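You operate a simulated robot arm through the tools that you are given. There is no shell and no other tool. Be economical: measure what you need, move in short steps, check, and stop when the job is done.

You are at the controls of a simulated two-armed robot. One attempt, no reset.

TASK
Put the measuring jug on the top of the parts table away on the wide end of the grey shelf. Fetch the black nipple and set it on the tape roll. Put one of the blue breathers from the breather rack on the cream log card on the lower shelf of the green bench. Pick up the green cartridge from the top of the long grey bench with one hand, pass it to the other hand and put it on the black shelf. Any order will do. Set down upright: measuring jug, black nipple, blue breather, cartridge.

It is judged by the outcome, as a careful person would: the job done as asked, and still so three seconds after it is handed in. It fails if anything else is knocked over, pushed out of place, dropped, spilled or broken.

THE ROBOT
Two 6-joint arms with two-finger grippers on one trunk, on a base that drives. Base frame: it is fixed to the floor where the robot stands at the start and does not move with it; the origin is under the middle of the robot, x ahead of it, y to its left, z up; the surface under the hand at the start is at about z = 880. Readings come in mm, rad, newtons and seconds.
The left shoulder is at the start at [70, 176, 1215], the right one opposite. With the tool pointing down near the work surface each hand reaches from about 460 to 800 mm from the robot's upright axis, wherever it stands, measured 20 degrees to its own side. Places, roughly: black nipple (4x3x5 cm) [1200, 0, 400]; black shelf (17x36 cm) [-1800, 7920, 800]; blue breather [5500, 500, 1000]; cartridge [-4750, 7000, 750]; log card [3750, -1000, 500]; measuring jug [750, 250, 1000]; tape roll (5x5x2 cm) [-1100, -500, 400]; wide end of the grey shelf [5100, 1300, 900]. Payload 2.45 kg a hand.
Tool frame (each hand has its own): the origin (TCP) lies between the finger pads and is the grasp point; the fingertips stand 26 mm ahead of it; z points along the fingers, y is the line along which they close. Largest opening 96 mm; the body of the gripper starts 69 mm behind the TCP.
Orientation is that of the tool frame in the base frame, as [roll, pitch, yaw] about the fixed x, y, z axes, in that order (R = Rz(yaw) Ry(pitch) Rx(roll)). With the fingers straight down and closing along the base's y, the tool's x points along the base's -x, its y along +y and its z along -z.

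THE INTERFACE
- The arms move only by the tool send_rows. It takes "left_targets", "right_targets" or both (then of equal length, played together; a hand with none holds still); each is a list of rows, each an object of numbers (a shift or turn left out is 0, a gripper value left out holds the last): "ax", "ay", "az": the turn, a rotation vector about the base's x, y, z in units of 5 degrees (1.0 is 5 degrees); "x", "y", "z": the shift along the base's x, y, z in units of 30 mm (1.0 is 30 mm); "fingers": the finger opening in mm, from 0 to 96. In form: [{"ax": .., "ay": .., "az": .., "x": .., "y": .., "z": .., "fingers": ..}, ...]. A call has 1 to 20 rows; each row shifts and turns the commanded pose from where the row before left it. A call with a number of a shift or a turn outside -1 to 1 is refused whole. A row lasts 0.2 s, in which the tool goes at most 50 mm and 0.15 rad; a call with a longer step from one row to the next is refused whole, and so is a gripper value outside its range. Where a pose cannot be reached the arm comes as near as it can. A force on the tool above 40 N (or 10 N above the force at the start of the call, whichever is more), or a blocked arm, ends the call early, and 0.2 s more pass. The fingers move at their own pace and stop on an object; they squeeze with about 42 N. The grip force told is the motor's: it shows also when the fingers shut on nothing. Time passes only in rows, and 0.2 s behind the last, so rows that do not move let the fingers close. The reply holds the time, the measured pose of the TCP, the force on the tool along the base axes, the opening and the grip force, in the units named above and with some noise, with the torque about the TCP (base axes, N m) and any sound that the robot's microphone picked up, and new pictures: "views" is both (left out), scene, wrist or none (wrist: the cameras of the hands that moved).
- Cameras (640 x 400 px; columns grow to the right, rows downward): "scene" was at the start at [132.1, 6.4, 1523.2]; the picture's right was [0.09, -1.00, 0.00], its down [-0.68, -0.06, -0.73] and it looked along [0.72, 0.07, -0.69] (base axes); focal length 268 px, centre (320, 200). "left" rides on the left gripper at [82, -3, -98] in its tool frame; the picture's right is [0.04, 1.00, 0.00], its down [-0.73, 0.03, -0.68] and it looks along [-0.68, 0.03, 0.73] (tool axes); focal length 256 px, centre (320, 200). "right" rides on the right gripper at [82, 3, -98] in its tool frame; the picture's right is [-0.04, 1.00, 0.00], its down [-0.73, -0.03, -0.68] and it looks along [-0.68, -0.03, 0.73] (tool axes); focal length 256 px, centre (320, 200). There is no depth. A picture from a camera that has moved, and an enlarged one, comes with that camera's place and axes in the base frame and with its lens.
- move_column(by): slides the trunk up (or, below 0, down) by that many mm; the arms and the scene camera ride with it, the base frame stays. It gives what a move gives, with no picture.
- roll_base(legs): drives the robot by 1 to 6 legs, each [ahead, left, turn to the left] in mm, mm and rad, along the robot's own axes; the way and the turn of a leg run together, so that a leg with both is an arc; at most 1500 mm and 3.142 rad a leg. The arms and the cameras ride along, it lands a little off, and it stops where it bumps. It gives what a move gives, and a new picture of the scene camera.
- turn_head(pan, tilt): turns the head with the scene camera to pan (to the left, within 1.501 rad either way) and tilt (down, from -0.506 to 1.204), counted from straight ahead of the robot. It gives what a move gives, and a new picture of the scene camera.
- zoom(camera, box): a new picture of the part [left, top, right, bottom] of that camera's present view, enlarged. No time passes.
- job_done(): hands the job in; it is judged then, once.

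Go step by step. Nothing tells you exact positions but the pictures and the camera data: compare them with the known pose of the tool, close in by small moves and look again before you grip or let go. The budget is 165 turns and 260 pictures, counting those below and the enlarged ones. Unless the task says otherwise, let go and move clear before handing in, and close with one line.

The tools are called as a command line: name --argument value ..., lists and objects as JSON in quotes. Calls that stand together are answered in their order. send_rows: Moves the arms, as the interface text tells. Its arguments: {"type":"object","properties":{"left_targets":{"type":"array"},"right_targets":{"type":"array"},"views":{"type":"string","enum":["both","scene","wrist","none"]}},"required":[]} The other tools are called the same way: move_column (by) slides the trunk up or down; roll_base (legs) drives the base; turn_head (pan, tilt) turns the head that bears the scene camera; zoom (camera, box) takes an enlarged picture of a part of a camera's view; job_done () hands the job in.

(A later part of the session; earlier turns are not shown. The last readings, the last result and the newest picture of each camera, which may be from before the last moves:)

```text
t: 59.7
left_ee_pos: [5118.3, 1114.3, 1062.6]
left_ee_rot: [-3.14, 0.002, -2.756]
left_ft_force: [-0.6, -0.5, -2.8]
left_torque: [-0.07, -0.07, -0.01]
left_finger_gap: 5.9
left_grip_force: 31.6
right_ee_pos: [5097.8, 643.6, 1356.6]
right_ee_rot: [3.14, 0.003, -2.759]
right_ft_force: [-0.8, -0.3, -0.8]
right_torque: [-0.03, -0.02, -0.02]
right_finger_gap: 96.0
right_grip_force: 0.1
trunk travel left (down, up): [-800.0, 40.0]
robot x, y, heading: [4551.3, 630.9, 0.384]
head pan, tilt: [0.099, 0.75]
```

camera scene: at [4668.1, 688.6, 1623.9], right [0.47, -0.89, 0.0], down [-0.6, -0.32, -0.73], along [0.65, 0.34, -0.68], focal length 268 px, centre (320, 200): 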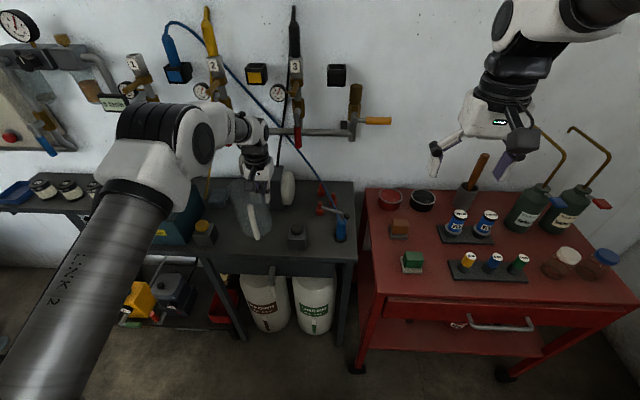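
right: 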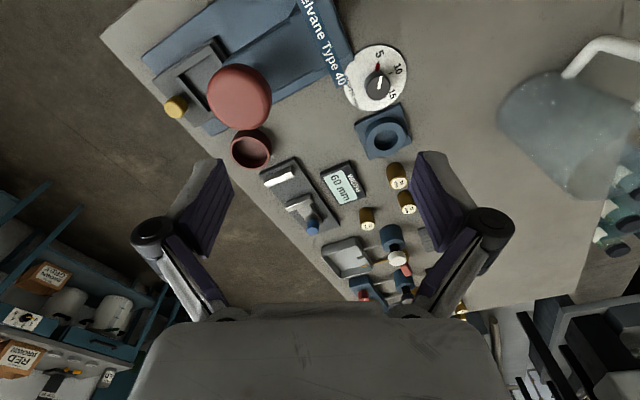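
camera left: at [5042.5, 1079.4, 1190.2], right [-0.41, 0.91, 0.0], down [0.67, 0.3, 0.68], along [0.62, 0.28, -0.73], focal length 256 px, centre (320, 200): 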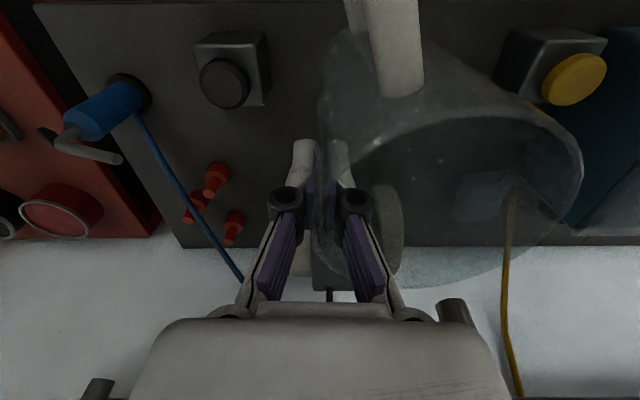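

Position is well clear on both sides. I lower in small steps until contact shows.

send_rows --left_targets '[{"z": -0.15}, {"z": -0.15}, {"z": -0.15}, {}]' --views "none"

send_rows --left_targets '[{"z": -0.1}, {"z": -0.1}, {}]' --views "scene"

zoom --camera "scene" --box '[170, 160, 330, 270]'

```text
t: 60.7
left_ee_pos: [5118.5, 1115.5, 1050.1]
left_ee_rot: [-3.139, 0.001, -2.757]
left_ft_force: [-0.3, 0.4, -2.1]
left_torque: [-0.06, -0.05, -0.02]
left_finger_gap: 6.3
left_grip_force: 32.0
right_ee_pos: [5099.4, 643.7, 1356.6]
right_ee_rot: [3.138, 0.0, -2.757]
right_ft_force: [-0.4, -0.3, 0.6]
right_torque: [-0.01, -0.01, -0.03]
right_finger_gap: 96.1
right_grip_force: 0.0
trunk travel left (down, up): [-800.0, 40.0]
robot x, y, heading: [4548.0, 636.7, 0.384]
head pan, tilt: [0.099, 0.75]
```

```text
t: 61.5
left_ee_pos: [5118.1, 1115.4, 1043.7]
left_ee_rot: [-3.139, 0.0, -2.756]
left_ft_force: [0.6, 0.4, -2.4]
left_torque: [-0.05, -0.05, -0.02]
left_finger_gap: 5.8
left_grip_force: 32.3
right_ee_pos: [5097.1, 643.5, 1356.9]
right_ee_rot: [3.139, 0.002, -2.757]
right_ft_force: [-0.4, -0.3, 0.6]
right_torque: [0.02, 0.02, -0.02]
right_finger_gap: 96.1
right_grip_force: 0.2
trunk travel left (down, up): [-800.0, 40.0]
robot x, y, heading: [4549.9, 635.1, 0.383]
head pan, tilt: [0.099, 0.75]
camera scene: at [4669.2, 690.7, 1623.7], right [0.46, -0.89, 0.0], down [-0.6, -0.32, -0.73], along [0.65, 0.34, -0.68], focal length 268 px, centre (320, 200)
```

scene: 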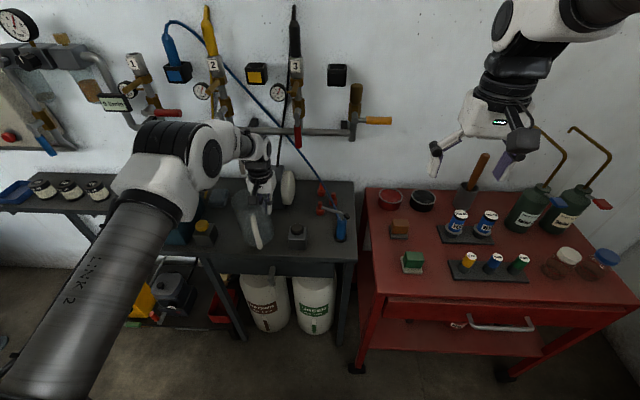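

```text
3.64 times, centred on (250, 215) of scene
camera zoom: at [4669.2, 690.7, 1623.7], right [0.46, -0.89, 0.0], down [-0.6, -0.32, -0.73], along [0.65, 0.34, -0.68], focal length 975 px, centre (574, 146)
```

zoom: 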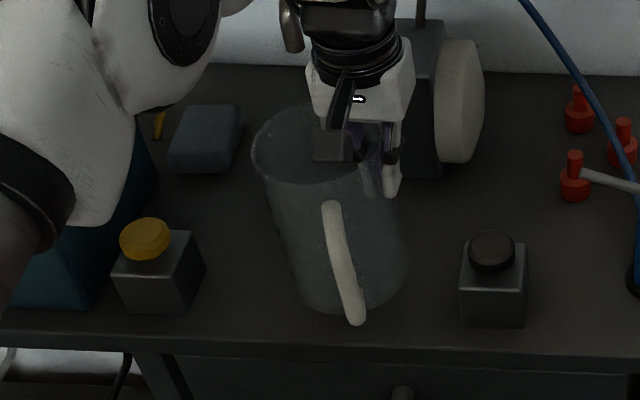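

Still hanging free and upright. I continue lowering gently.

send_rows --left_targets '[{"z": -0.1}, {"z": -0.1}, {}]' --views "none"

send_rows --left_targets '[{"z": -0.1}, {"z": -0.1}, {}]' --views "none"

send_rows --left_targets '[{"z": -0.1}, {"z": -0.1}, {}]' --views "none"

```text
t: 62.3
left_ee_pos: [5118.0, 1114.0, 1037.2]
left_ee_rot: [-3.141, 0.0, -2.757]
left_ft_force: [0.7, -0.2, -1.6]
left_torque: [-0.05, -0.03, -0.01]
left_finger_gap: 6.2
left_grip_force: 31.6
right_ee_pos: [5098.5, 644.0, 1358.0]
right_ee_rot: [3.138, -0.002, -2.758]
right_ft_force: [-0.1, 0.4, 0.6]
right_torque: [0.0, 0.01, -0.08]
right_finger_gap: 95.9
right_grip_force: 0.0
trunk travel left (down, up): [-800.0, 40.0]
robot x, y, heading: [4549.6, 634.5, 0.382]
head pan, tilt: [0.099, 0.75]
```

```text
t: 63.1
left_ee_pos: [5117.4, 1114.6, 1031.6]
left_ee_rot: [-3.14, 0.0, -2.759]
left_ft_force: [-0.1, 0.1, -2.4]
left_torque: [-0.08, -0.05, 0.01]
left_finger_gap: 6.0
left_grip_force: 31.7
right_ee_pos: [5098.1, 643.9, 1357.9]
right_ee_rot: [3.141, -0.001, -2.758]
right_ft_force: [-0.1, 0.0, -0.4]
right_torque: [0.0, 0.03, -0.01]
right_finger_gap: 95.9
right_grip_force: 0.1
trunk travel left (down, up): [-800.0, 40.0]
robot x, y, heading: [4550.3, 636.3, 0.381]
head pan, tilt: [0.099, 0.75]
```

```text
t: 63.9
left_ee_pos: [5118.8, 1115.5, 1025.0]
left_ee_rot: [-3.14, 0.001, -2.757]
left_ft_force: [0.3, 1.1, -2.6]
left_torque: [-0.06, -0.02, 0.01]
left_finger_gap: 5.8
left_grip_force: 31.4
right_ee_pos: [5097.2, 644.1, 1357.4]
right_ee_rot: [3.14, 0.0, -2.758]
right_ft_force: [0.3, 0.4, -0.7]
right_torque: [-0.02, -0.03, 0.01]
right_finger_gap: 95.9
right_grip_force: 0.0
trunk travel left (down, up): [-800.0, 40.0]
robot x, y, heading: [4545.7, 634.7, 0.38]
head pan, tilt: [0.099, 0.75]
```

send_rows --left_targets '[{"z": -0.1}, {"z": -0.1}, {}]' --views "none"

send_rows --left_targets '[{"z": -0.1}, {"z": -0.1}, {}]' --views "scene"

zoom --camera "scene" --box '[170, 160, 330, 270]'

```text
t: 64.7
left_ee_pos: [5117.7, 1115.7, 1019.5]
left_ee_rot: [3.142, 0.0, -2.758]
left_ft_force: [-0.1, -0.4, -1.7]
left_torque: [-0.05, -0.03, 0.01]
left_finger_gap: 5.9
left_grip_force: 31.4
right_ee_pos: [5097.9, 643.8, 1356.8]
right_ee_rot: [3.141, -0.001, -2.757]
right_ft_force: [0.3, -1.0, 0.1]
right_torque: [0.02, -0.01, 0.0]
right_finger_gap: 96.0
right_grip_force: 0.0
trunk travel left (down, up): [-800.0, 40.0]
robot x, y, heading: [4551.7, 633.7, 0.382]
head pan, tilt: [0.099, 0.75]
```

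```text
t: 65.5
left_ee_pos: [5118.2, 1115.8, 1013.7]
left_ee_rot: [-3.138, 0.0, -2.756]
left_ft_force: [0.7, 0.3, -3.9]
left_torque: [-0.06, -0.07, 0.03]
left_finger_gap: 6.0
left_grip_force: 32.1
right_ee_pos: [5098.6, 644.0, 1358.1]
right_ee_rot: [3.14, -0.001, -2.758]
right_ft_force: [0.5, 0.3, -0.5]
right_torque: [0.02, 0.01, 0.0]
right_finger_gap: 95.9
right_grip_force: 0.1
trunk travel left (down, up): [-800.0, 40.0]
robot x, y, heading: [4547.4, 633.8, 0.387]
head pan, tilt: [0.099, 0.75]
camera scene: at [4669.3, 690.8, 1623.7], right [0.46, -0.89, 0.0], down [-0.6, -0.32, -0.73], along [0.65, 0.34, -0.68], focal length 268 px, centre (320, 200)
```

scene: 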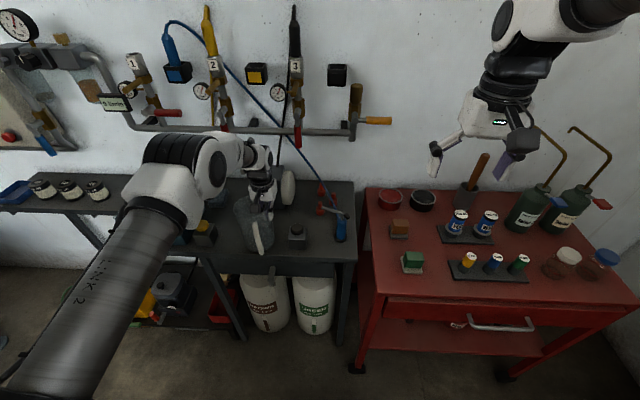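

```text
3.64 times, centred on (250, 215) of scene
camera zoom: at [4669.3, 690.8, 1623.7], right [0.46, -0.89, 0.0], down [-0.6, -0.32, -0.73], along [0.65, 0.34, -0.68], focal length 975 px, centre (574, 146)
```

zoom: 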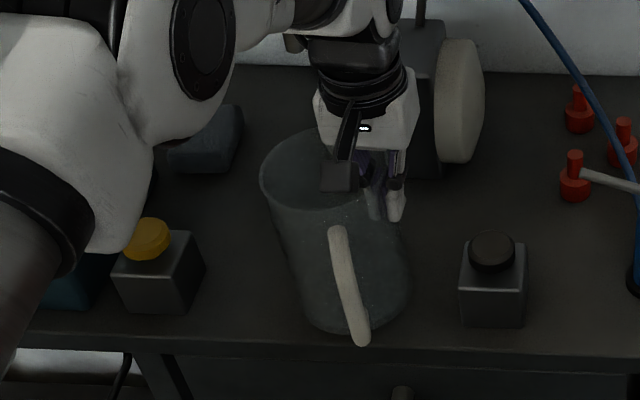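

The shelf top is lower than I assumed, so the jug is nearer the front edge than wanted. I raise a little, move it 50 mm further in, and continue down.

send_rows --left_targets '[{"z": 0.3}, {"x": 0.78, "y": 0.31}, {"x": 0.78, "y": 0.31}, {}, {"z": -0.2}, {"z": -0.2}, {}]' --views "none"

send_rows --left_targets '[{"z": -0.1}, {"z": -0.1}, {}]' --views "none"

send_rows --left_targets '[{"z": -0.1}, {"z": -0.1}, {}]' --views "scene"

zoom --camera "scene" --box '[170, 160, 330, 270]'

```text
t: 67.1
left_ee_pos: [5161.7, 1132.0, 1011.5]
left_ee_rot: [-3.14, 0.001, -2.757]
left_ft_force: [0.6, -0.5, -1.6]
left_torque: [-0.06, -0.06, 0.02]
left_finger_gap: 6.1
left_grip_force: 31.3
left hand out of reach, approached as far as the arm can: row 3
right_ee_pos: [5097.7, 644.0, 1357.8]
right_ee_rot: [3.139, 0.002, -2.757]
right_ft_force: [-0.9, -0.3, -0.3]
right_torque: [0.07, 0.0, 0.02]
right_finger_gap: 96.0
right_grip_force: 0.2
trunk travel left (down, up): [-800.0, 40.0]
robot x, y, heading: [4551.6, 631.7, 0.385]
head pan, tilt: [0.099, 0.75]
```

```text
t: 67.9
left_ee_pos: [5159.3, 1130.7, 1004.9]
left_ee_rot: [-3.14, 0.001, -2.758]
left_ft_force: [0.6, 0.1, -1.4]
left_torque: [-0.06, -0.07, -0.02]
left_finger_gap: 6.0
left_grip_force: 31.3
right_ee_pos: [5098.6, 643.4, 1357.5]
right_ee_rot: [3.14, 0.0, -2.759]
right_ft_force: [-0.7, 0.3, -0.6]
right_torque: [-0.01, 0.04, -0.02]
right_finger_gap: 95.9
right_grip_force: 0.0
trunk travel left (down, up): [-800.0, 40.0]
robot x, y, heading: [4549.0, 636.8, 0.384]
head pan, tilt: [0.099, 0.75]
```

```text
t: 68.7
left_ee_pos: [5159.8, 1131.2, 1001.8]
left_ee_rot: [3.141, 0.001, -2.759]
left_ft_force: [0.7, -0.8, -0.8]
left_torque: [0.06, -0.1, -0.02]
left_finger_gap: 5.9
left_grip_force: 31.2
left hand out of reach, approached as far as the arm can: row 1
right_ee_pos: [5098.1, 643.9, 1357.2]
right_ee_rot: [3.141, -0.001, -2.756]
right_ft_force: [1.1, 0.0, 0.7]
right_torque: [-0.03, 0.02, -0.02]
right_finger_gap: 95.9
right_grip_force: 0.1
trunk travel left (down, up): [-800.0, 40.0]
robot x, y, heading: [4548.5, 634.9, 0.385]
head pan, tilt: [0.099, 0.75]
camera scene: at [4669.3, 690.5, 1623.8], right [0.46, -0.89, 0.0], down [-0.6, -0.32, -0.73], along [0.65, 0.34, -0.68], focal length 268 px, centre (320, 200)
```

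scene: 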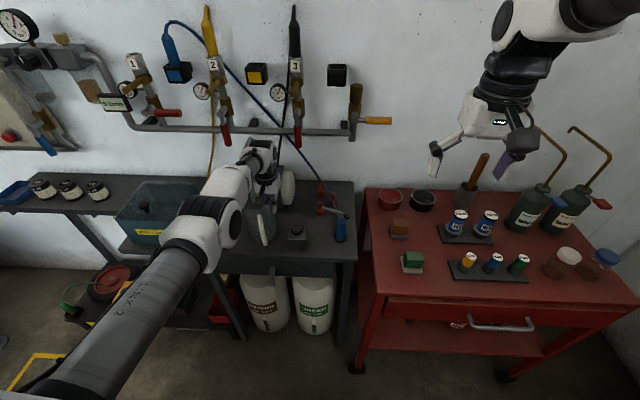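

```text
3.64 times, centred on (250, 215) of scene
camera zoom: at [4669.3, 690.5, 1623.8], right [0.46, -0.89, 0.0], down [-0.6, -0.32, -0.73], along [0.65, 0.34, -0.68], focal length 975 px, centre (574, 146)
```

zoom: 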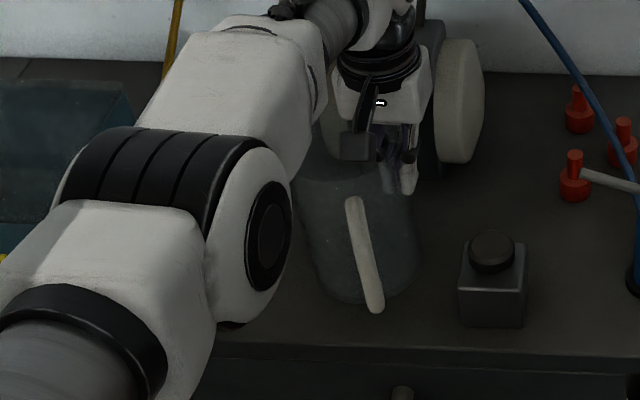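

The arm is at the end of its reach; possibly first contact. I use the trunk for the last few millimetres and watch the force.

move_column --by -4

zoom --camera "left" --box '[0, 0, 640, 400]'

```text
t: 69.3
left_ee_pos: [5159.0, 1131.2, 1000.3]
left_ee_rot: [-3.139, 0.005, -2.759]
left_ft_force: [0.3, 0.6, 10.6]
left_torque: [0.16, -0.5, 0.04]
left_finger_gap: 5.8
left_grip_force: 31.8
right_ee_pos: [5097.6, 642.6, 1354.1]
right_ee_rot: [3.14, 0.002, -2.758]
right_ft_force: [0.7, 1.1, -0.9]
right_torque: [0.0, -0.01, -0.03]
right_finger_gap: 96.1
right_grip_force: 0.1
trunk travel left (down, up): [-796.0, 44.0]
robot x, y, heading: [4550.4, 635.7, 0.383]
head pan, tilt: [0.099, 0.75]
```

```text
1.00 times, centred on (320, 200) of left (not enlarged: the box is as wide or as high as the picture)
camera zoom: at [5084.1, 1095.8, 1099.7], right [-0.41, 0.91, 0.0], down [0.67, 0.3, 0.68], along [0.62, 0.28, -0.73], focal length 256 px, centre (320, 200)
```

zoom: 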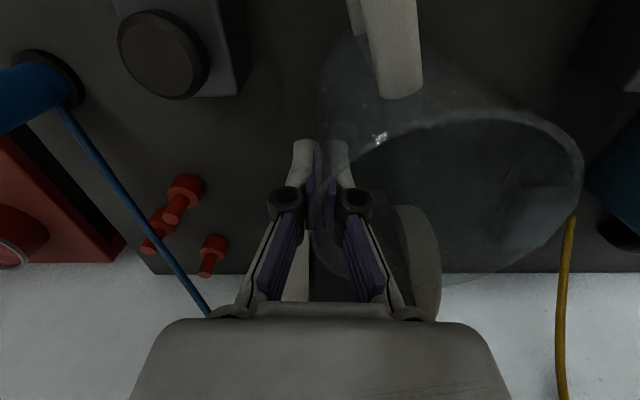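

Contact: +10 N. I ease off 3 mm, open gently and rise clear.

move_column --by 3

send_rows --left_targets '[{"fingers": 14}, {"fingers": 24}, {"fingers": 34}, {"fingers": 40}, {}]' --views "none"

move_column --by 40

send_rows --left_targets '[{"z": 0.5}, {"z": 0.8}, {"z": 0.8}, {"z": 0.8}, {"z": 0.8}, {}]'

```text
t: 69.8
left_ee_pos: [5160.1, 1130.2, 1000.6]
left_ee_rot: [-3.14, 0.002, -2.757]
left_ft_force: [0.9, 0.5, 2.1]
left_torque: [0.13, -0.36, -0.07]
left_finger_gap: 6.2
left_grip_force: 31.8
right_ee_pos: [5097.3, 642.3, 1356.7]
right_ee_rot: [3.14, 0.002, -2.758]
right_ft_force: [0.1, -0.2, 0.2]
right_torque: [0.01, -0.02, -0.01]
right_finger_gap: 96.0
right_grip_force: 0.1
trunk travel left (down, up): [-799.0, 41.0]
robot x, y, heading: [4547.3, 634.8, 0.389]
head pan, tilt: [0.099, 0.75]
```

```text
t: 71.0
left_ee_pos: [5160.6, 1130.7, 999.7]
left_ee_rot: [-3.14, 0.002, -2.756]
left_ft_force: [-1.0, 0.6, 0.0]
left_torque: [0.01, 0.01, 0.0]
left_finger_gap: 40.2
left_grip_force: 0.1
right_ee_pos: [5098.3, 643.0, 1356.2]
right_ee_rot: [3.14, 0.003, -2.758]
right_ft_force: [0.0, -0.2, 0.8]
right_torque: [0.01, 0.0, 0.02]
right_finger_gap: 96.0
right_grip_force: 0.0
trunk travel left (down, up): [-799.0, 41.0]
robot x, y, heading: [4551.7, 633.1, 0.387]
head pan, tilt: [0.099, 0.75]
```

```text
t: 71.8
left_ee_pos: [5160.3, 1130.4, 1041.4]
left_ee_rot: [-3.141, 0.001, -2.758]
left_ft_force: [-0.4, 0.5, -0.9]
left_torque: [-0.02, -0.02, 0.0]
left_finger_gap: 40.1
left_grip_force: 0.1
right_ee_pos: [5098.1, 643.8, 1395.6]
right_ee_rot: [3.14, 0.0, -2.758]
right_ft_force: [0.8, -0.7, 0.0]
right_torque: [0.01, -0.02, 0.01]
right_finger_gap: 95.8
right_grip_force: 0.0
trunk travel left (down, up): [-839.0, 1.0]
robot x, y, heading: [4551.4, 634.5, 0.384]
head pan, tilt: [0.099, 0.75]
```

```text
t: 73.2
left_ee_pos: [5159.9, 1131.3, 1152.3]
left_ee_rot: [-3.139, 0.0, -2.755]
left_ft_force: [0.8, 0.4, -0.1]
left_torque: [0.02, -0.01, -0.01]
left_finger_gap: 40.0
left_grip_force: 0.1
right_ee_pos: [5098.2, 644.2, 1395.9]
right_ee_rot: [3.141, 0.0, -2.756]
right_ft_force: [-0.6, -0.3, 0.0]
right_torque: [-0.02, 0.02, 0.02]
right_finger_gap: 96.1
right_grip_force: 0.0
trunk travel left (down, up): [-839.0, 1.0]
robot x, y, heading: [4548.6, 630.8, 0.381]
head pan, tilt: [0.099, 0.75]
camera scene: at [4669.5, 690.9, 1662.7], right [0.46, -0.89, 0.0], down [-0.6, -0.32, -0.73], along [0.65, 0.34, -0.68], focal length 268 px, centre (320, 200)
camera left: at [5084.7, 1096.9, 1251.2], right [-0.41, 0.91, 0.0], down [0.67, 0.3, 0.68], along [0.62, 0.28, -0.73], focal length 256 px, centre (320, 200)
```

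scene: 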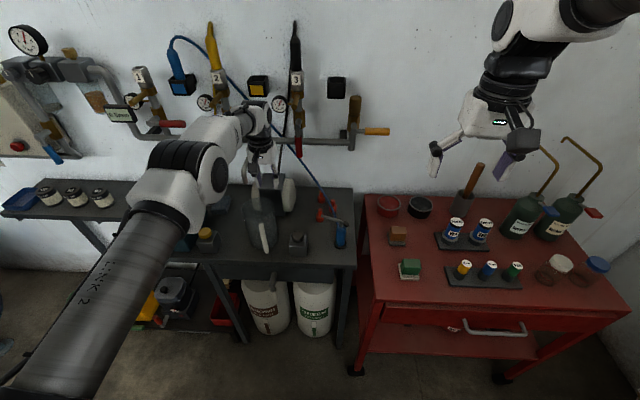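
left: 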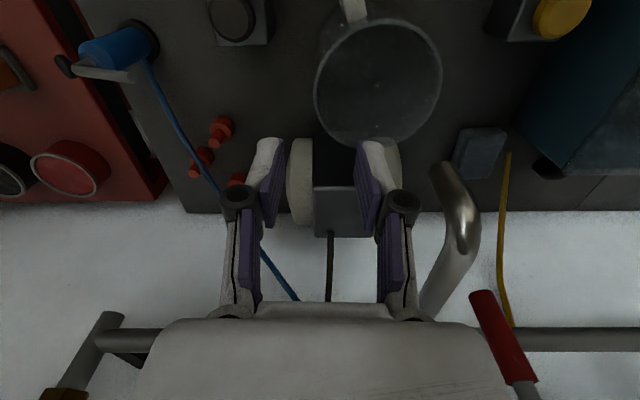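

The jug stands on the wide end. I withdraw the left hand and study the racks on the red cart.

send_rows --left_targets '[{"z": 1}, {"z": 1}, {"z": 1}, {"x": -0.9, "y": -0.37}, {"x": -0.9, "y": -0.37}, {"x": -0.9, "y": -0.37}, {"x": -0.9, "y": -0.37}, {"x": -0.9, "y": -0.37}, {"x": -0.9, "y": -0.37}, {"x": -0.5, "y": 0.0}, {}]' --views "none"

zoom --camera "scene" --box '[350, 170, 640, 300]'

zoom --camera "scene" --box '[160, 150, 350, 270]'

```text
t: 75.6
left_ee_pos: [4982.1, 1065.3, 1241.2]
left_ee_rot: [-3.139, 0.001, -2.758]
left_ft_force: [0.5, -0.5, -0.6]
left_torque: [-0.01, 0.0, -0.01]
left_finger_gap: 40.1
left_grip_force: 0.0
right_ee_pos: [5098.1, 643.2, 1395.6]
right_ee_rot: [3.141, 0.001, -2.759]
right_ft_force: [0.2, 0.0, 0.3]
right_torque: [-0.02, 0.02, -0.03]
right_finger_gap: 96.1
right_grip_force: 0.0
trunk travel left (down, up): [-839.0, 1.0]
robot x, y, heading: [4550.4, 635.9, 0.383]
head pan, tilt: [0.099, 0.75]
```

```text
2.21 times, centred on (495, 235) of scene
camera zoom: at [4669.3, 690.7, 1662.7], right [0.46, -0.89, 0.0], down [-0.6, -0.32, -0.73], along [0.65, 0.34, -0.68], focal length 592 px, centre (-66, 123)
```

zoom: 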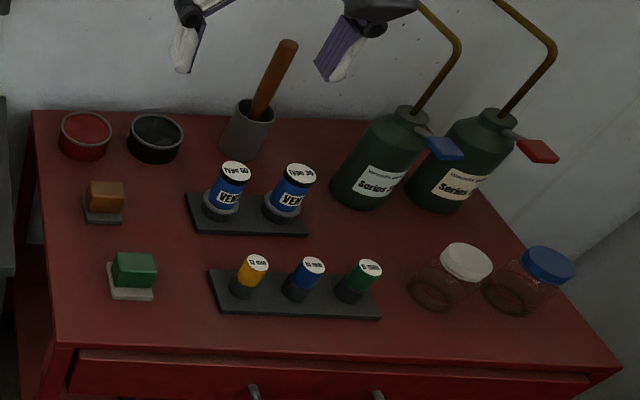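

```text
3.33 times, centred on (255, 210) of scene
camera zoom: at [4669.3, 690.7, 1662.7], right [0.46, -0.89, 0.0], down [-0.6, -0.32, -0.73], along [0.65, 0.34, -0.68], focal length 894 px, centre (537, 167)
```

zoom: 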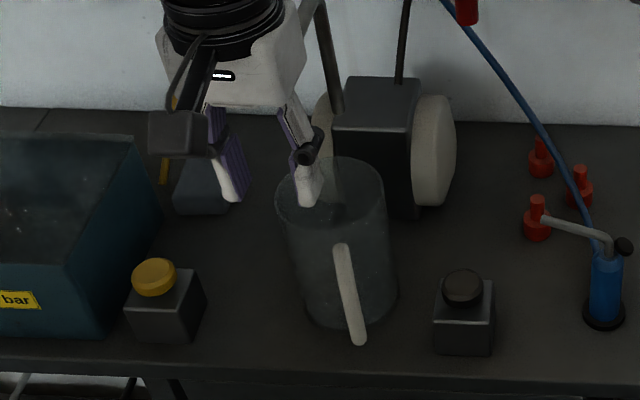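

The jug stands well. The "VENT" cans in the rear rack are the breathers; I'll take Type 60 (about [5410, 567]) with the right hand tilted 45° so that it later fits under the green bench. First I shift the base right and tilt the hand.

roll_base --legs '[[0, -170, 0], [30, 0, 0]]'

send_rows --right_targets '[{"ax": 0.337, "ay": -0.834, "fingers": 80}, {"ax": 0.337, "ay": -0.834}, {"ax": 0.337, "ay": -0.834}, {"ax": 0.337, "ay": -0.834}, {"ax": 0.337, "ay": -0.834}, {"ax": 0.337, "ay": -0.834}, {"ax": 0.337, "ay": -0.834}, {"ax": 0.337, "ay": -0.834}, {"ax": 0.337, "ay": -0.834}, {"ax": 0.337, "ay": -0.834}, {}]' --left_targets '[{"z": 0.5}, {"z": 0.5}, {"z": 0.5}, {"z": 0.5}, {"z": 0.5}, {"z": 0.5}, {}, {}, {}, {}, {}]'

```text
t: 77.5
left_ee_pos: [5066.5, 915.5, 1246.5]
left_ee_rot: [-3.14, 0.009, -2.76]
left_ft_force: [-0.8, -0.4, -0.1]
left_torque: [0.04, -0.09, 0.01]
left_finger_gap: 40.0
left_grip_force: 0.0
right_ee_pos: [5180.7, 494.0, 1400.2]
right_ee_rot: [3.139, 0.007, -2.759]
right_ft_force: [-1.2, 0.2, -0.4]
right_torque: [0.06, -0.09, -0.01]
right_finger_gap: 96.2
right_grip_force: 0.1
trunk travel left (down, up): [-839.0, 1.0]
robot x, y, heading: [4644.2, 490.6, 0.383]
head pan, tilt: [0.099, 0.75]
camera scene: at [4749.8, 540.6, 1663.8], right [0.46, -0.89, 0.0], down [-0.6, -0.31, -0.74], along [0.65, 0.34, -0.68], focal length 268 px, centre (320, 200)
```

scene: 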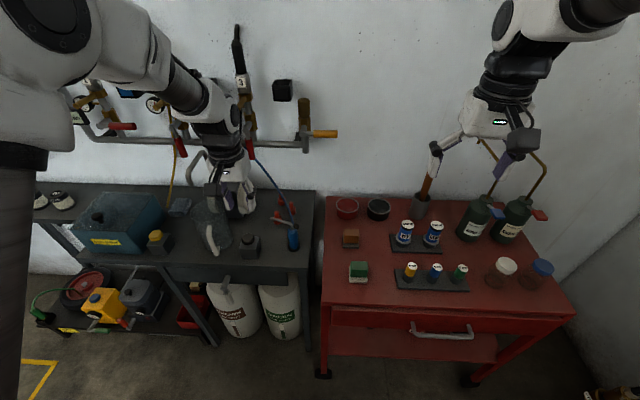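

```text
t: 79.9
left_ee_pos: [5073.6, 918.9, 1332.0]
left_ee_rot: [-3.14, 0.002, -2.759]
left_ft_force: [0.2, -0.7, 0.6]
left_torque: [-0.03, -0.04, 0.01]
left_finger_gap: 40.3
left_grip_force: 0.0
right_ee_pos: [5231.8, 512.4, 1372.9]
right_ee_rot: [3.131, 0.762, -2.758]
right_ft_force: [-0.5, 0.1, -0.3]
right_torque: [0.01, -0.01, -0.02]
right_finger_gap: 80.1
right_grip_force: 0.1
right hand out of reach, approached as far as the arm can: row 4, 5, 6, 7, 8, 9
trunk travel left (down, up): [-839.0, 1.0]
robot x, y, heading: [4642.1, 487.1, 0.387]
head pan, tilt: [0.099, 0.75]
camera scene: at [4759.8, 544.6, 1662.7], right [0.46, -0.89, 0.0], down [-0.6, -0.32, -0.73], along [0.65, 0.34, -0.68], focal length 268 px, centre (320, 200)
camera right: at [5113.3, 467.7, 1386.9], right [-0.35, 0.94, 0.03], down [0.07, -0.01, 1.0], along [0.93, 0.35, -0.06], focal length 256 px, centre (320, 200)
camera left: at [4998.9, 884.3, 1431.0], right [-0.41, 0.91, 0.0], down [0.67, 0.3, 0.68], along [0.62, 0.28, -0.73], focal length 256 px, centre (320, 200)
```

scene: 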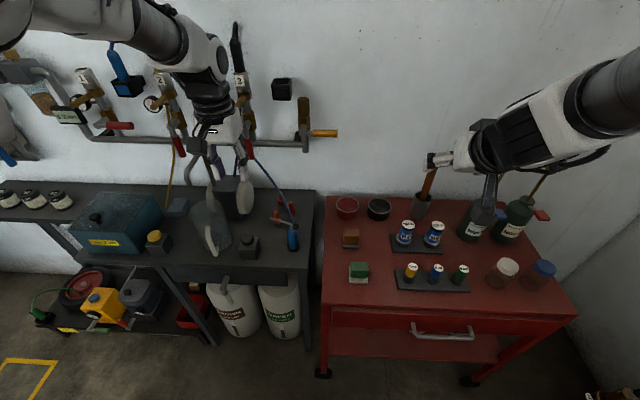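
right: 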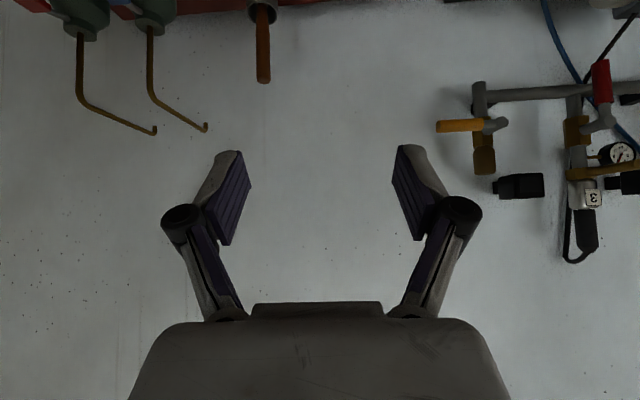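
left: 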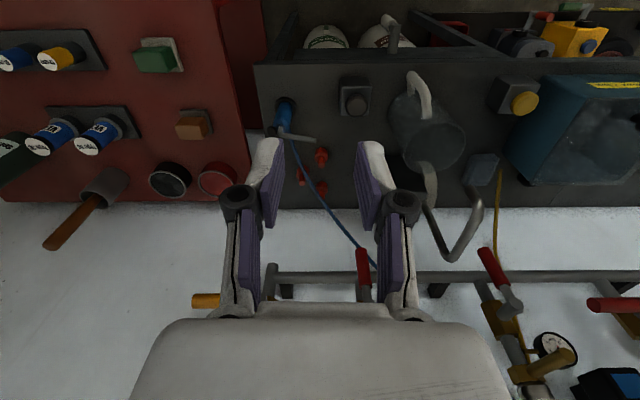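

The hand is tilted. I lower the trunk 200 mm and look again at the racks with both cameras.

move_column --by -200

send_rows --right_targets '[{"x": -0.5, "y": -0.2}, {"z": -0.5}, {}]'

zoom --camera "scene" --box '[320, 150, 560, 310]'

```text
t: 82.1
left_ee_pos: [5073.3, 917.5, 1131.7]
left_ee_rot: [-3.139, 0.002, -2.759]
left_ft_force: [-0.4, -0.7, 0.8]
left_torque: [-0.02, 0.01, -0.01]
left_finger_gap: 40.1
left_grip_force: 0.1
right_ee_pos: [5230.9, 512.5, 1173.7]
right_ee_rot: [3.134, 0.763, -2.758]
right_ft_force: [0.7, 0.2, -0.1]
right_torque: [0.02, 0.0, -0.01]
right_finger_gap: 80.1
right_grip_force: 0.0
trunk travel left (down, up): [-639.0, 201.0]
robot x, y, heading: [4639.5, 489.4, 0.386]
head pan, tilt: [0.099, 0.75]
```

```text
t: 82.9
left_ee_pos: [5073.1, 919.5, 1132.6]
left_ee_rot: [-3.138, 0.002, -2.76]
left_ft_force: [0.1, -0.5, -0.8]
left_torque: [-0.02, 0.01, 0.01]
left_finger_gap: 39.9
left_grip_force: 0.1
right_ee_pos: [5225.6, 509.1, 1149.8]
right_ee_rot: [3.132, 0.763, -2.757]
right_ft_force: [0.3, -0.5, -0.5]
right_torque: [0.01, 0.0, 0.01]
right_finger_gap: 79.9
right_grip_force: 0.0
right hand out of reach, approached as far as the arm can: row 1
trunk travel left (down, up): [-639.0, 201.0]
robot x, y, heading: [4639.7, 486.2, 0.382]
head pan, tilt: [0.099, 0.75]
camera scene: at [4759.1, 544.5, 1462.8], right [0.46, -0.89, 0.0], down [-0.6, -0.32, -0.73], along [0.65, 0.34, -0.68], focal length 268 px, centre (320, 200)
camera right: at [5107.5, 464.3, 1164.6], right [-0.35, 0.93, 0.03], down [0.07, -0.01, 1.0], along [0.93, 0.35, -0.06], focal length 256 px, centre (320, 200)
```

scene: 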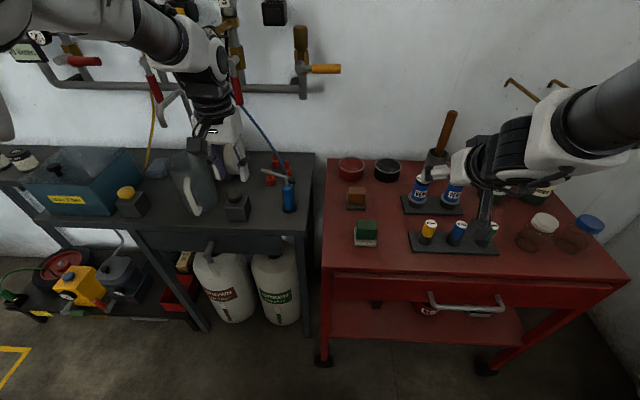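
right: 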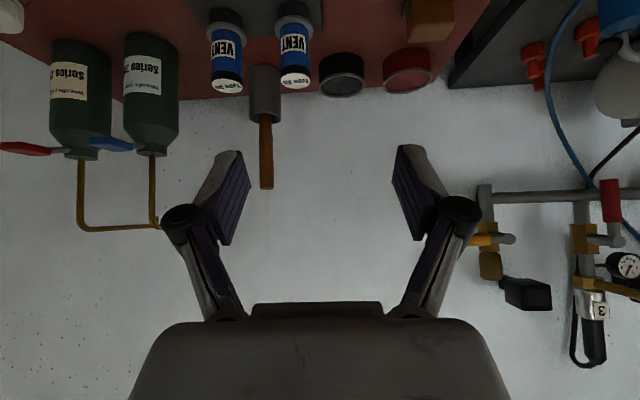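

```text
2.50 times, centred on (440, 230) of scene
camera zoom: at [4759.1, 544.5, 1462.8], right [0.46, -0.89, 0.0], down [-0.6, -0.32, -0.73], along [0.65, 0.34, -0.68], focal length 670 px, centre (20, 125)
```

zoom: 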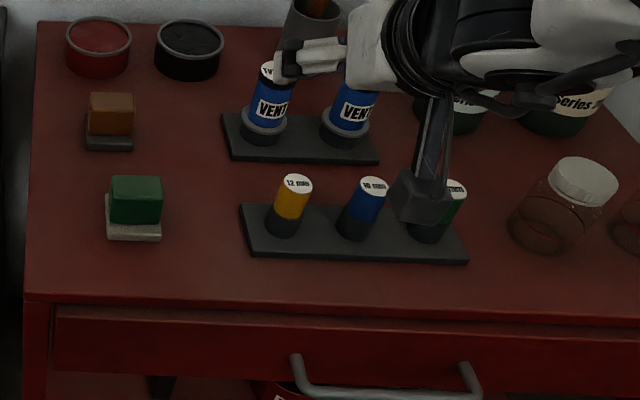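

Triangulating, the Type 60 can's top centre is at about [5453, 565, 967], about 48 mm wide. I move to a pre-grasp point along the 45° axis.

send_rows --right_targets '[{"x": 0.83, "y": 0.14, "z": -0.7}, {"x": 0.83, "y": 0.14, "z": -0.7}, {"x": 0.83, "y": 0.14, "z": -0.7}, {"x": 0.83, "y": 0.14, "z": -0.7}, {"x": 0.83, "y": 0.14, "z": -0.7}, {"x": 0.83, "y": 0.14, "z": -0.7}, {}]'

zoom --camera "scene" --box '[340, 130, 520, 270]'

```text
t: 84.5
left_ee_pos: [5073.2, 917.7, 1131.8]
left_ee_rot: [-3.139, 0.003, -2.758]
left_ft_force: [-0.6, -0.6, 0.1]
left_torque: [0.0, -0.03, 0.02]
left_finger_gap: 40.1
left_grip_force: 0.1
right_ee_pos: [5380.2, 542.2, 1036.0]
right_ee_rot: [3.119, 0.755, -2.757]
right_ft_force: [-0.8, 0.9, 0.6]
right_torque: [0.0, 0.0, -0.04]
right_finger_gap: 80.0
right_grip_force: 0.0
right hand out of reach, approached as far as the arm can: row 5, 6
trunk travel left (down, up): [-639.0, 201.0]
robot x, y, heading: [4642.6, 491.6, 0.382]
head pan, tilt: [0.099, 0.75]
camera scene: at [4758.5, 544.5, 1462.9], right [0.46, -0.89, 0.0], down [-0.6, -0.32, -0.73], along [0.65, 0.34, -0.68], focal length 268 px, centre (320, 200)
camera right: at [5261.9, 495.3, 1051.2], right [-0.36, 0.93, 0.04], down [0.08, -0.01, 1.0], along [0.93, 0.36, -0.07], focal length 256 px, centre (320, 200)
```

scene: 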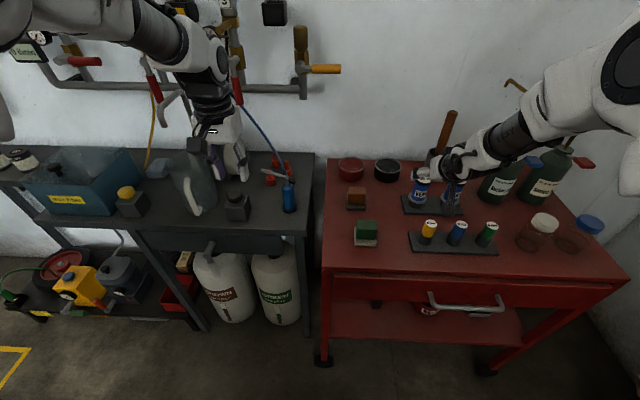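
right: 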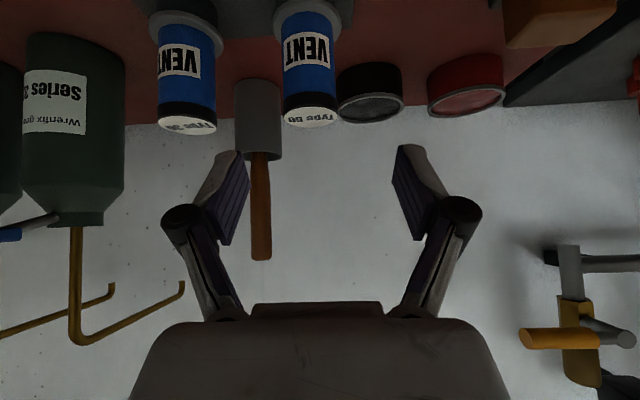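

```text
2.86 times, centred on (430, 200) of scene
camera zoom: at [4758.5, 544.5, 1462.9], right [0.46, -0.89, 0.0], down [-0.6, -0.32, -0.73], along [0.65, 0.34, -0.68], focal length 766 px, centre (6, 200)
```

zoom: 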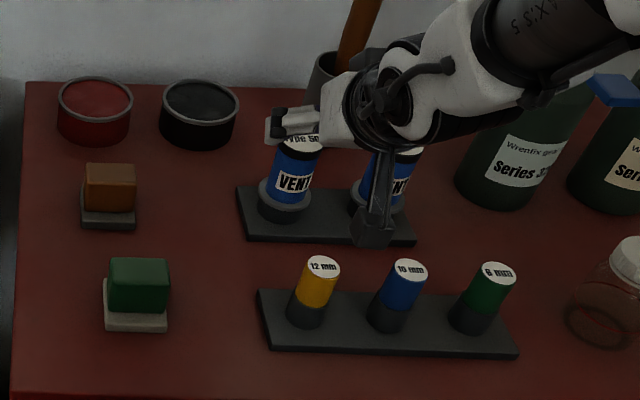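

Both cameras agree on the can at [5455, 565]. The arm is near its reach limit, so I drive 70 mm closer.

roll_base --legs '[[70, 0, 0]]'

send_rows --right_targets '[{"z": -0.01}, {}]' --views "wrist"

```text
t: 85.5
left_ee_pos: [5136.3, 943.9, 1132.8]
left_ee_rot: [-3.141, 0.001, -2.757]
left_ft_force: [0.6, 0.1, -0.5]
left_torque: [0.0, 0.0, 0.03]
left_finger_gap: 40.1
left_grip_force: 0.1
right_ee_pos: [5443.9, 567.2, 1035.9]
right_ee_rot: [3.122, 0.756, -2.758]
right_ft_force: [-0.5, 0.1, -0.9]
right_torque: [-0.03, 0.03, 0.02]
right_finger_gap: 79.9
right_grip_force: 0.1
trunk travel left (down, up): [-639.0, 201.0]
robot x, y, heading: [4704.9, 515.6, 0.382]
head pan, tilt: [0.099, 0.75]
camera scene: at [4822.4, 570.1, 1463.0], right [0.46, -0.89, 0.0], down [-0.6, -0.32, -0.73], along [0.65, 0.34, -0.68], focal length 268 px, centre (320, 200)
```

scene: 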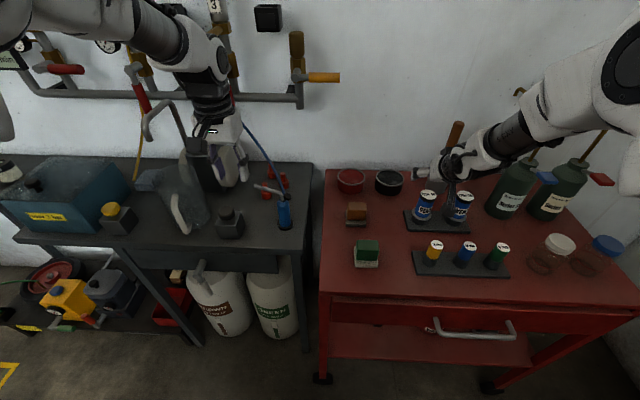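

```text
t: 86.1
left_ee_pos: [5137.6, 946.0, 1131.3]
left_ee_rot: [-3.139, 0.0, -2.757]
left_ft_force: [1.0, 0.4, -0.1]
left_torque: [-0.02, -0.02, -0.01]
left_finger_gap: 40.2
left_grip_force: 0.1
right_ee_pos: [5446.4, 569.1, 1035.6]
right_ee_rot: [3.121, 0.756, -2.758]
right_ft_force: [-0.3, 0.3, 0.2]
right_torque: [-0.01, -0.01, -0.01]
right_finger_gap: 80.1
right_grip_force: 0.0
trunk travel left (down, up): [-639.0, 201.0]
robot x, y, heading: [4706.9, 513.2, 0.386]
head pan, tilt: [0.099, 0.75]
camera right: at [5327.1, 521.8, 1050.4], right [-0.36, 0.93, 0.04], down [0.08, -0.01, 1.0], along [0.93, 0.36, -0.07], focal length 256 px, centre (320, 200)
```

right: 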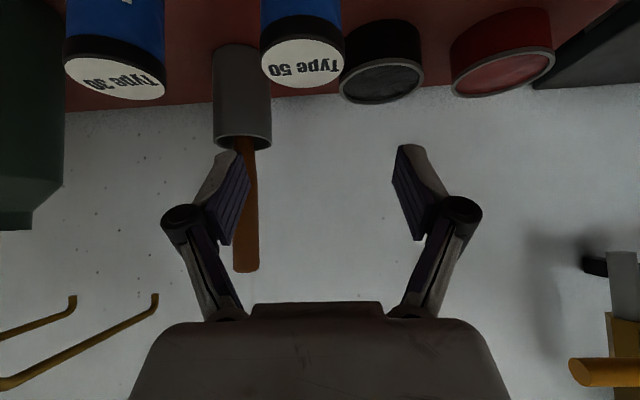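

The can lies right below; I descend straight with fingers to either side.

send_rows --right_targets '[{"x": 0.23, "y": -0.16}, {"z": -0.8}, {"z": -0.8}, {"z": -0.8}, {"z": -0.8}, {}]'

zoom --camera "scene" --box '[360, 130, 520, 250]'

```text
t: 87.5
left_ee_pos: [5137.6, 945.2, 1131.9]
left_ee_rot: [-3.14, 0.003, -2.758]
left_ft_force: [0.2, -0.1, 0.8]
left_torque: [0.03, -0.01, 0.05]
left_finger_gap: 39.9
left_grip_force: 0.1
right_ee_pos: [5455.5, 550.3, 958.5]
right_ee_rot: [3.069, 0.69, -2.751]
right_ft_force: [0.0, -0.9, 0.1]
right_torque: [0.0, 0.0, -0.02]
right_finger_gap: 80.1
right_grip_force: 0.1
right hand out of reach, approached as far as the arm can: row 3, 4, 5
trunk travel left (down, up): [-639.0, 201.0]
robot x, y, heading: [4703.8, 515.9, 0.378]
head pan, tilt: [0.099, 0.75]
camera scene: at [4823.8, 570.7, 1462.8], right [0.46, -0.89, 0.0], down [-0.6, -0.32, -0.73], along [0.65, 0.34, -0.68], focal length 268 px, centre (320, 200)
camera right: at [5341.0, 498.4, 982.0], right [-0.39, 0.92, 0.08], down [0.16, -0.02, 0.99], along [0.91, 0.4, -0.14], focal length 256 px, centre (320, 200)
```

scene: 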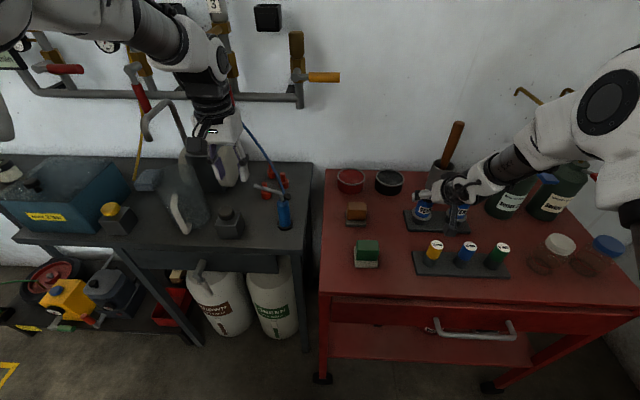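
right: 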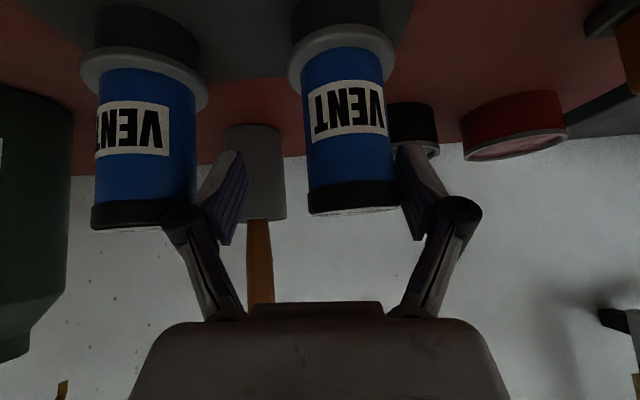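

```text
3.33 times, centred on (440, 190) of scene
camera zoom: at [4823.8, 570.7, 1462.8], right [0.46, -0.89, 0.0], down [-0.6, -0.32, -0.73], along [0.65, 0.34, -0.68], focal length 894 px, centre (-80, 233)
```

zoom: 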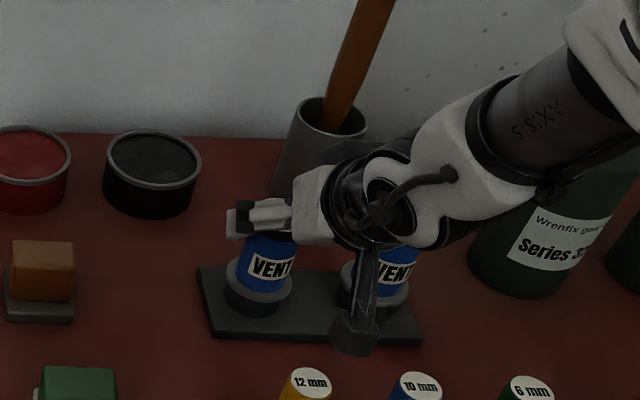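

The arm could not quite get there and drifted toward the Type 30 can. I raise back up and lower the trunk instead, so the shoulder sits closer to the work height.

send_rows --right_targets '[{"z": 0.8}, {"z": 0.9}, {"z": 1}, {"z": 1}, {"z": 1}, {"z": 1}, {"z": 1}, {}]' --left_targets '[{"z": 0.8}, {"z": 0.9}, {"z": 1}, {"z": 1}, {"z": 1}, {"z": 1}, {"z": 1}, {}]' --views "none"

move_column --by -130

send_rows --right_targets '[{"z": -0.01}, {}]'

```text
t: 89.3
left_ee_pos: [5138.9, 944.4, 1332.5]
left_ee_rot: [-3.14, 0.001, -2.757]
left_ft_force: [1.3, 0.0, -0.5]
left_torque: [0.0, 0.01, -0.02]
left_finger_gap: 40.1
left_grip_force: 0.1
right_ee_pos: [5460.7, 571.2, 1111.4]
right_ee_rot: [3.122, 0.755, -2.758]
right_ft_force: [0.4, -0.7, -0.4]
right_torque: [-0.02, 0.0, 0.03]
right_finger_gap: 79.6
right_grip_force: 0.0
right hand out of reach, approached as far as the arm can: row 1, 2, 4, 5, 6
trunk travel left (down, up): [-639.0, 201.0]
robot x, y, heading: [4701.3, 514.5, 0.383]
head pan, tilt: [0.099, 0.75]
```

```text
t: 90.9
left_ee_pos: [5138.2, 945.0, 1204.3]
left_ee_rot: [-3.139, 0.002, -2.759]
left_ft_force: [0.7, -0.4, -0.4]
left_torque: [0.0, 0.02, -0.01]
left_finger_gap: 39.9
left_grip_force: 0.0
right_ee_pos: [5460.1, 570.9, 983.6]
right_ee_rot: [3.12, 0.756, -2.759]
right_ft_force: [0.4, 0.4, 0.7]
right_torque: [0.0, 0.01, 0.0]
right_finger_gap: 79.9
right_grip_force: 0.0
trunk travel left (down, up): [-509.0, 331.0]
robot x, y, heading: [4701.5, 512.8, 0.383]
head pan, tilt: [0.099, 0.75]
```

```text
t: 91.5
left_ee_pos: [5137.8, 944.9, 1203.5]
left_ee_rot: [-3.141, 0.0, -2.759]
left_ft_force: [0.2, 0.0, -0.1]
left_torque: [0.02, -0.02, -0.01]
left_finger_gap: 39.8
left_grip_force: 0.1
right_ee_pos: [5460.1, 570.1, 983.5]
right_ee_rot: [3.121, 0.756, -2.757]
right_ft_force: [-0.8, 0.2, 0.3]
right_torque: [0.04, 0.03, 0.01]
right_finger_gap: 79.9
right_grip_force: 0.1
trunk travel left (down, up): [-509.0, 331.0]
robot x, y, heading: [4705.5, 512.8, 0.386]
head pan, tilt: [0.099, 0.75]
camera scene: at [4823.6, 570.6, 1332.8], right [0.46, -0.89, 0.0], down [-0.6, -0.32, -0.73], along [0.65, 0.34, -0.68], focal length 268 px, centre (320, 200)
camera right: at [5342.5, 523.9, 998.9], right [-0.36, 0.93, 0.04], down [0.08, -0.01, 1.0], along [0.93, 0.36, -0.07], focal length 256 px, centre (320, 200)
```

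scene: 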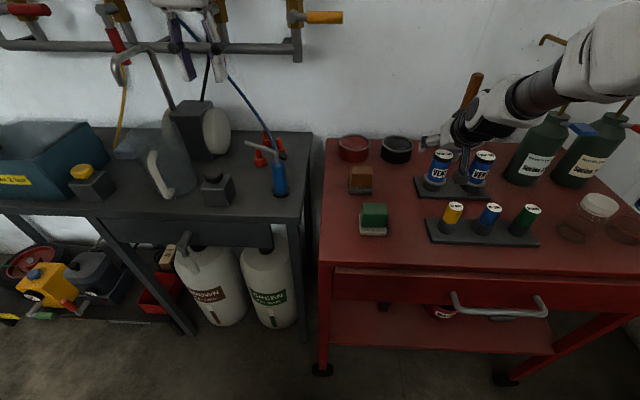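
right: 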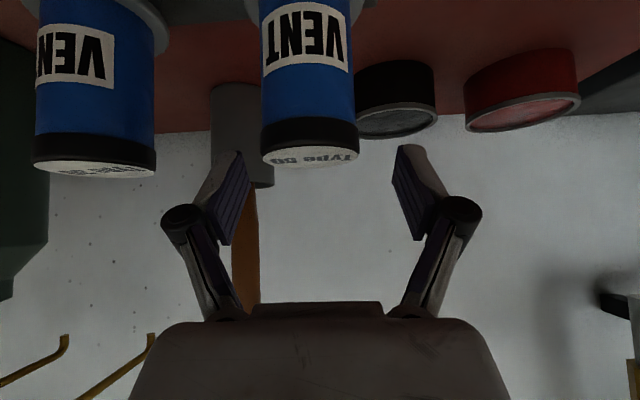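

Now the hand sits right above the can with clearance to Type 30. I shift 5 mm sideways and lower with the trunk.

send_rows --right_targets '[{"x": 0.06, "y": -0.15}, {}]' --views "none"

move_column --by -44

zoom --camera "right" --box '[0, 0, 640, 400]'

zoom --camera "scene" --box '[360, 100, 560, 230]'

```text
t: 92.1
left_ee_pos: [5137.8, 944.9, 1202.6]
left_ee_rot: [-3.141, 0.002, -2.758]
left_ft_force: [0.7, -0.5, 0.8]
left_torque: [0.03, 0.01, -0.01]
left_finger_gap: 40.2
left_grip_force: 0.1
right_ee_pos: [5462.7, 566.8, 982.7]
right_ee_rot: [3.121, 0.756, -2.756]
right_ft_force: [-0.1, 0.6, -0.2]
right_torque: [-0.01, -0.02, -0.01]
right_finger_gap: 80.0
right_grip_force: 0.0
trunk travel left (down, up): [-509.0, 331.0]
robot x, y, heading: [4704.7, 512.6, 0.382]
head pan, tilt: [0.099, 0.75]
```

```text
t: 92.9
left_ee_pos: [5138.2, 944.8, 1159.6]
left_ee_rot: [-3.139, 0.002, -2.758]
left_ft_force: [-0.7, -0.2, -0.2]
left_torque: [-0.02, -0.01, -0.01]
left_finger_gap: 40.1
left_grip_force: 0.1
right_ee_pos: [5461.8, 565.9, 939.2]
right_ee_rot: [3.12, 0.757, -2.758]
right_ft_force: [0.0, 0.7, 0.1]
right_torque: [-0.02, 0.0, 0.0]
right_finger_gap: 80.0
right_grip_force: 0.0
trunk travel left (down, up): [-465.0, 375.0]
robot x, y, heading: [4706.2, 515.0, 0.388]
head pan, tilt: [0.099, 0.75]
```

```text
1.00 times, centred on (320, 200) of right (not enlarged: the box is as wide or as high as the picture)
camera zoom: at [5344.1, 519.4, 955.3], right [-0.36, 0.93, 0.04], down [0.08, -0.01, 1.0], along [0.93, 0.36, -0.07], focal length 256 px, centre (320, 200)
```

zoom: 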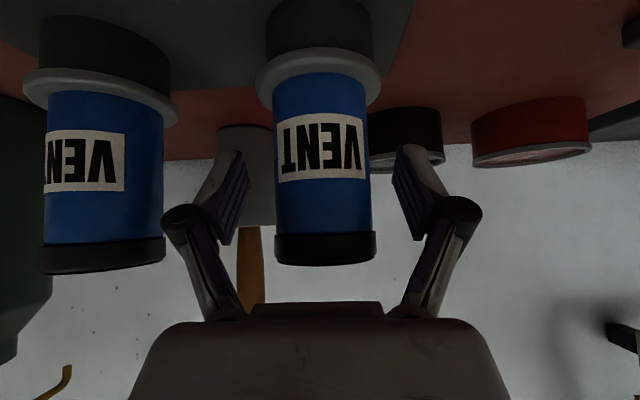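

```text
3.08 times, centred on (460, 165) of scene
camera zoom: at [4823.3, 570.5, 1288.8], right [0.46, -0.89, 0.0], down [-0.6, -0.32, -0.73], along [0.65, 0.34, -0.68], focal length 825 px, centre (-111, 308)
```

zoom: 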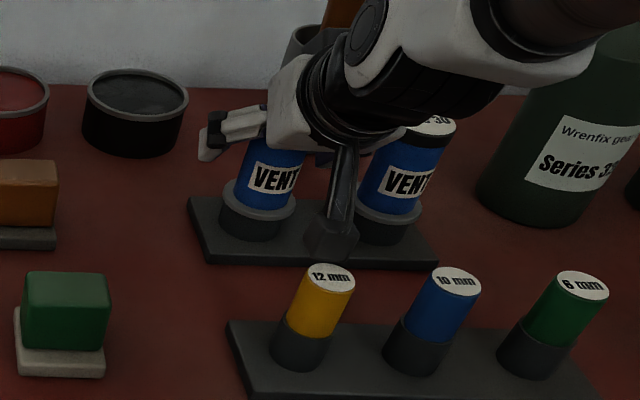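

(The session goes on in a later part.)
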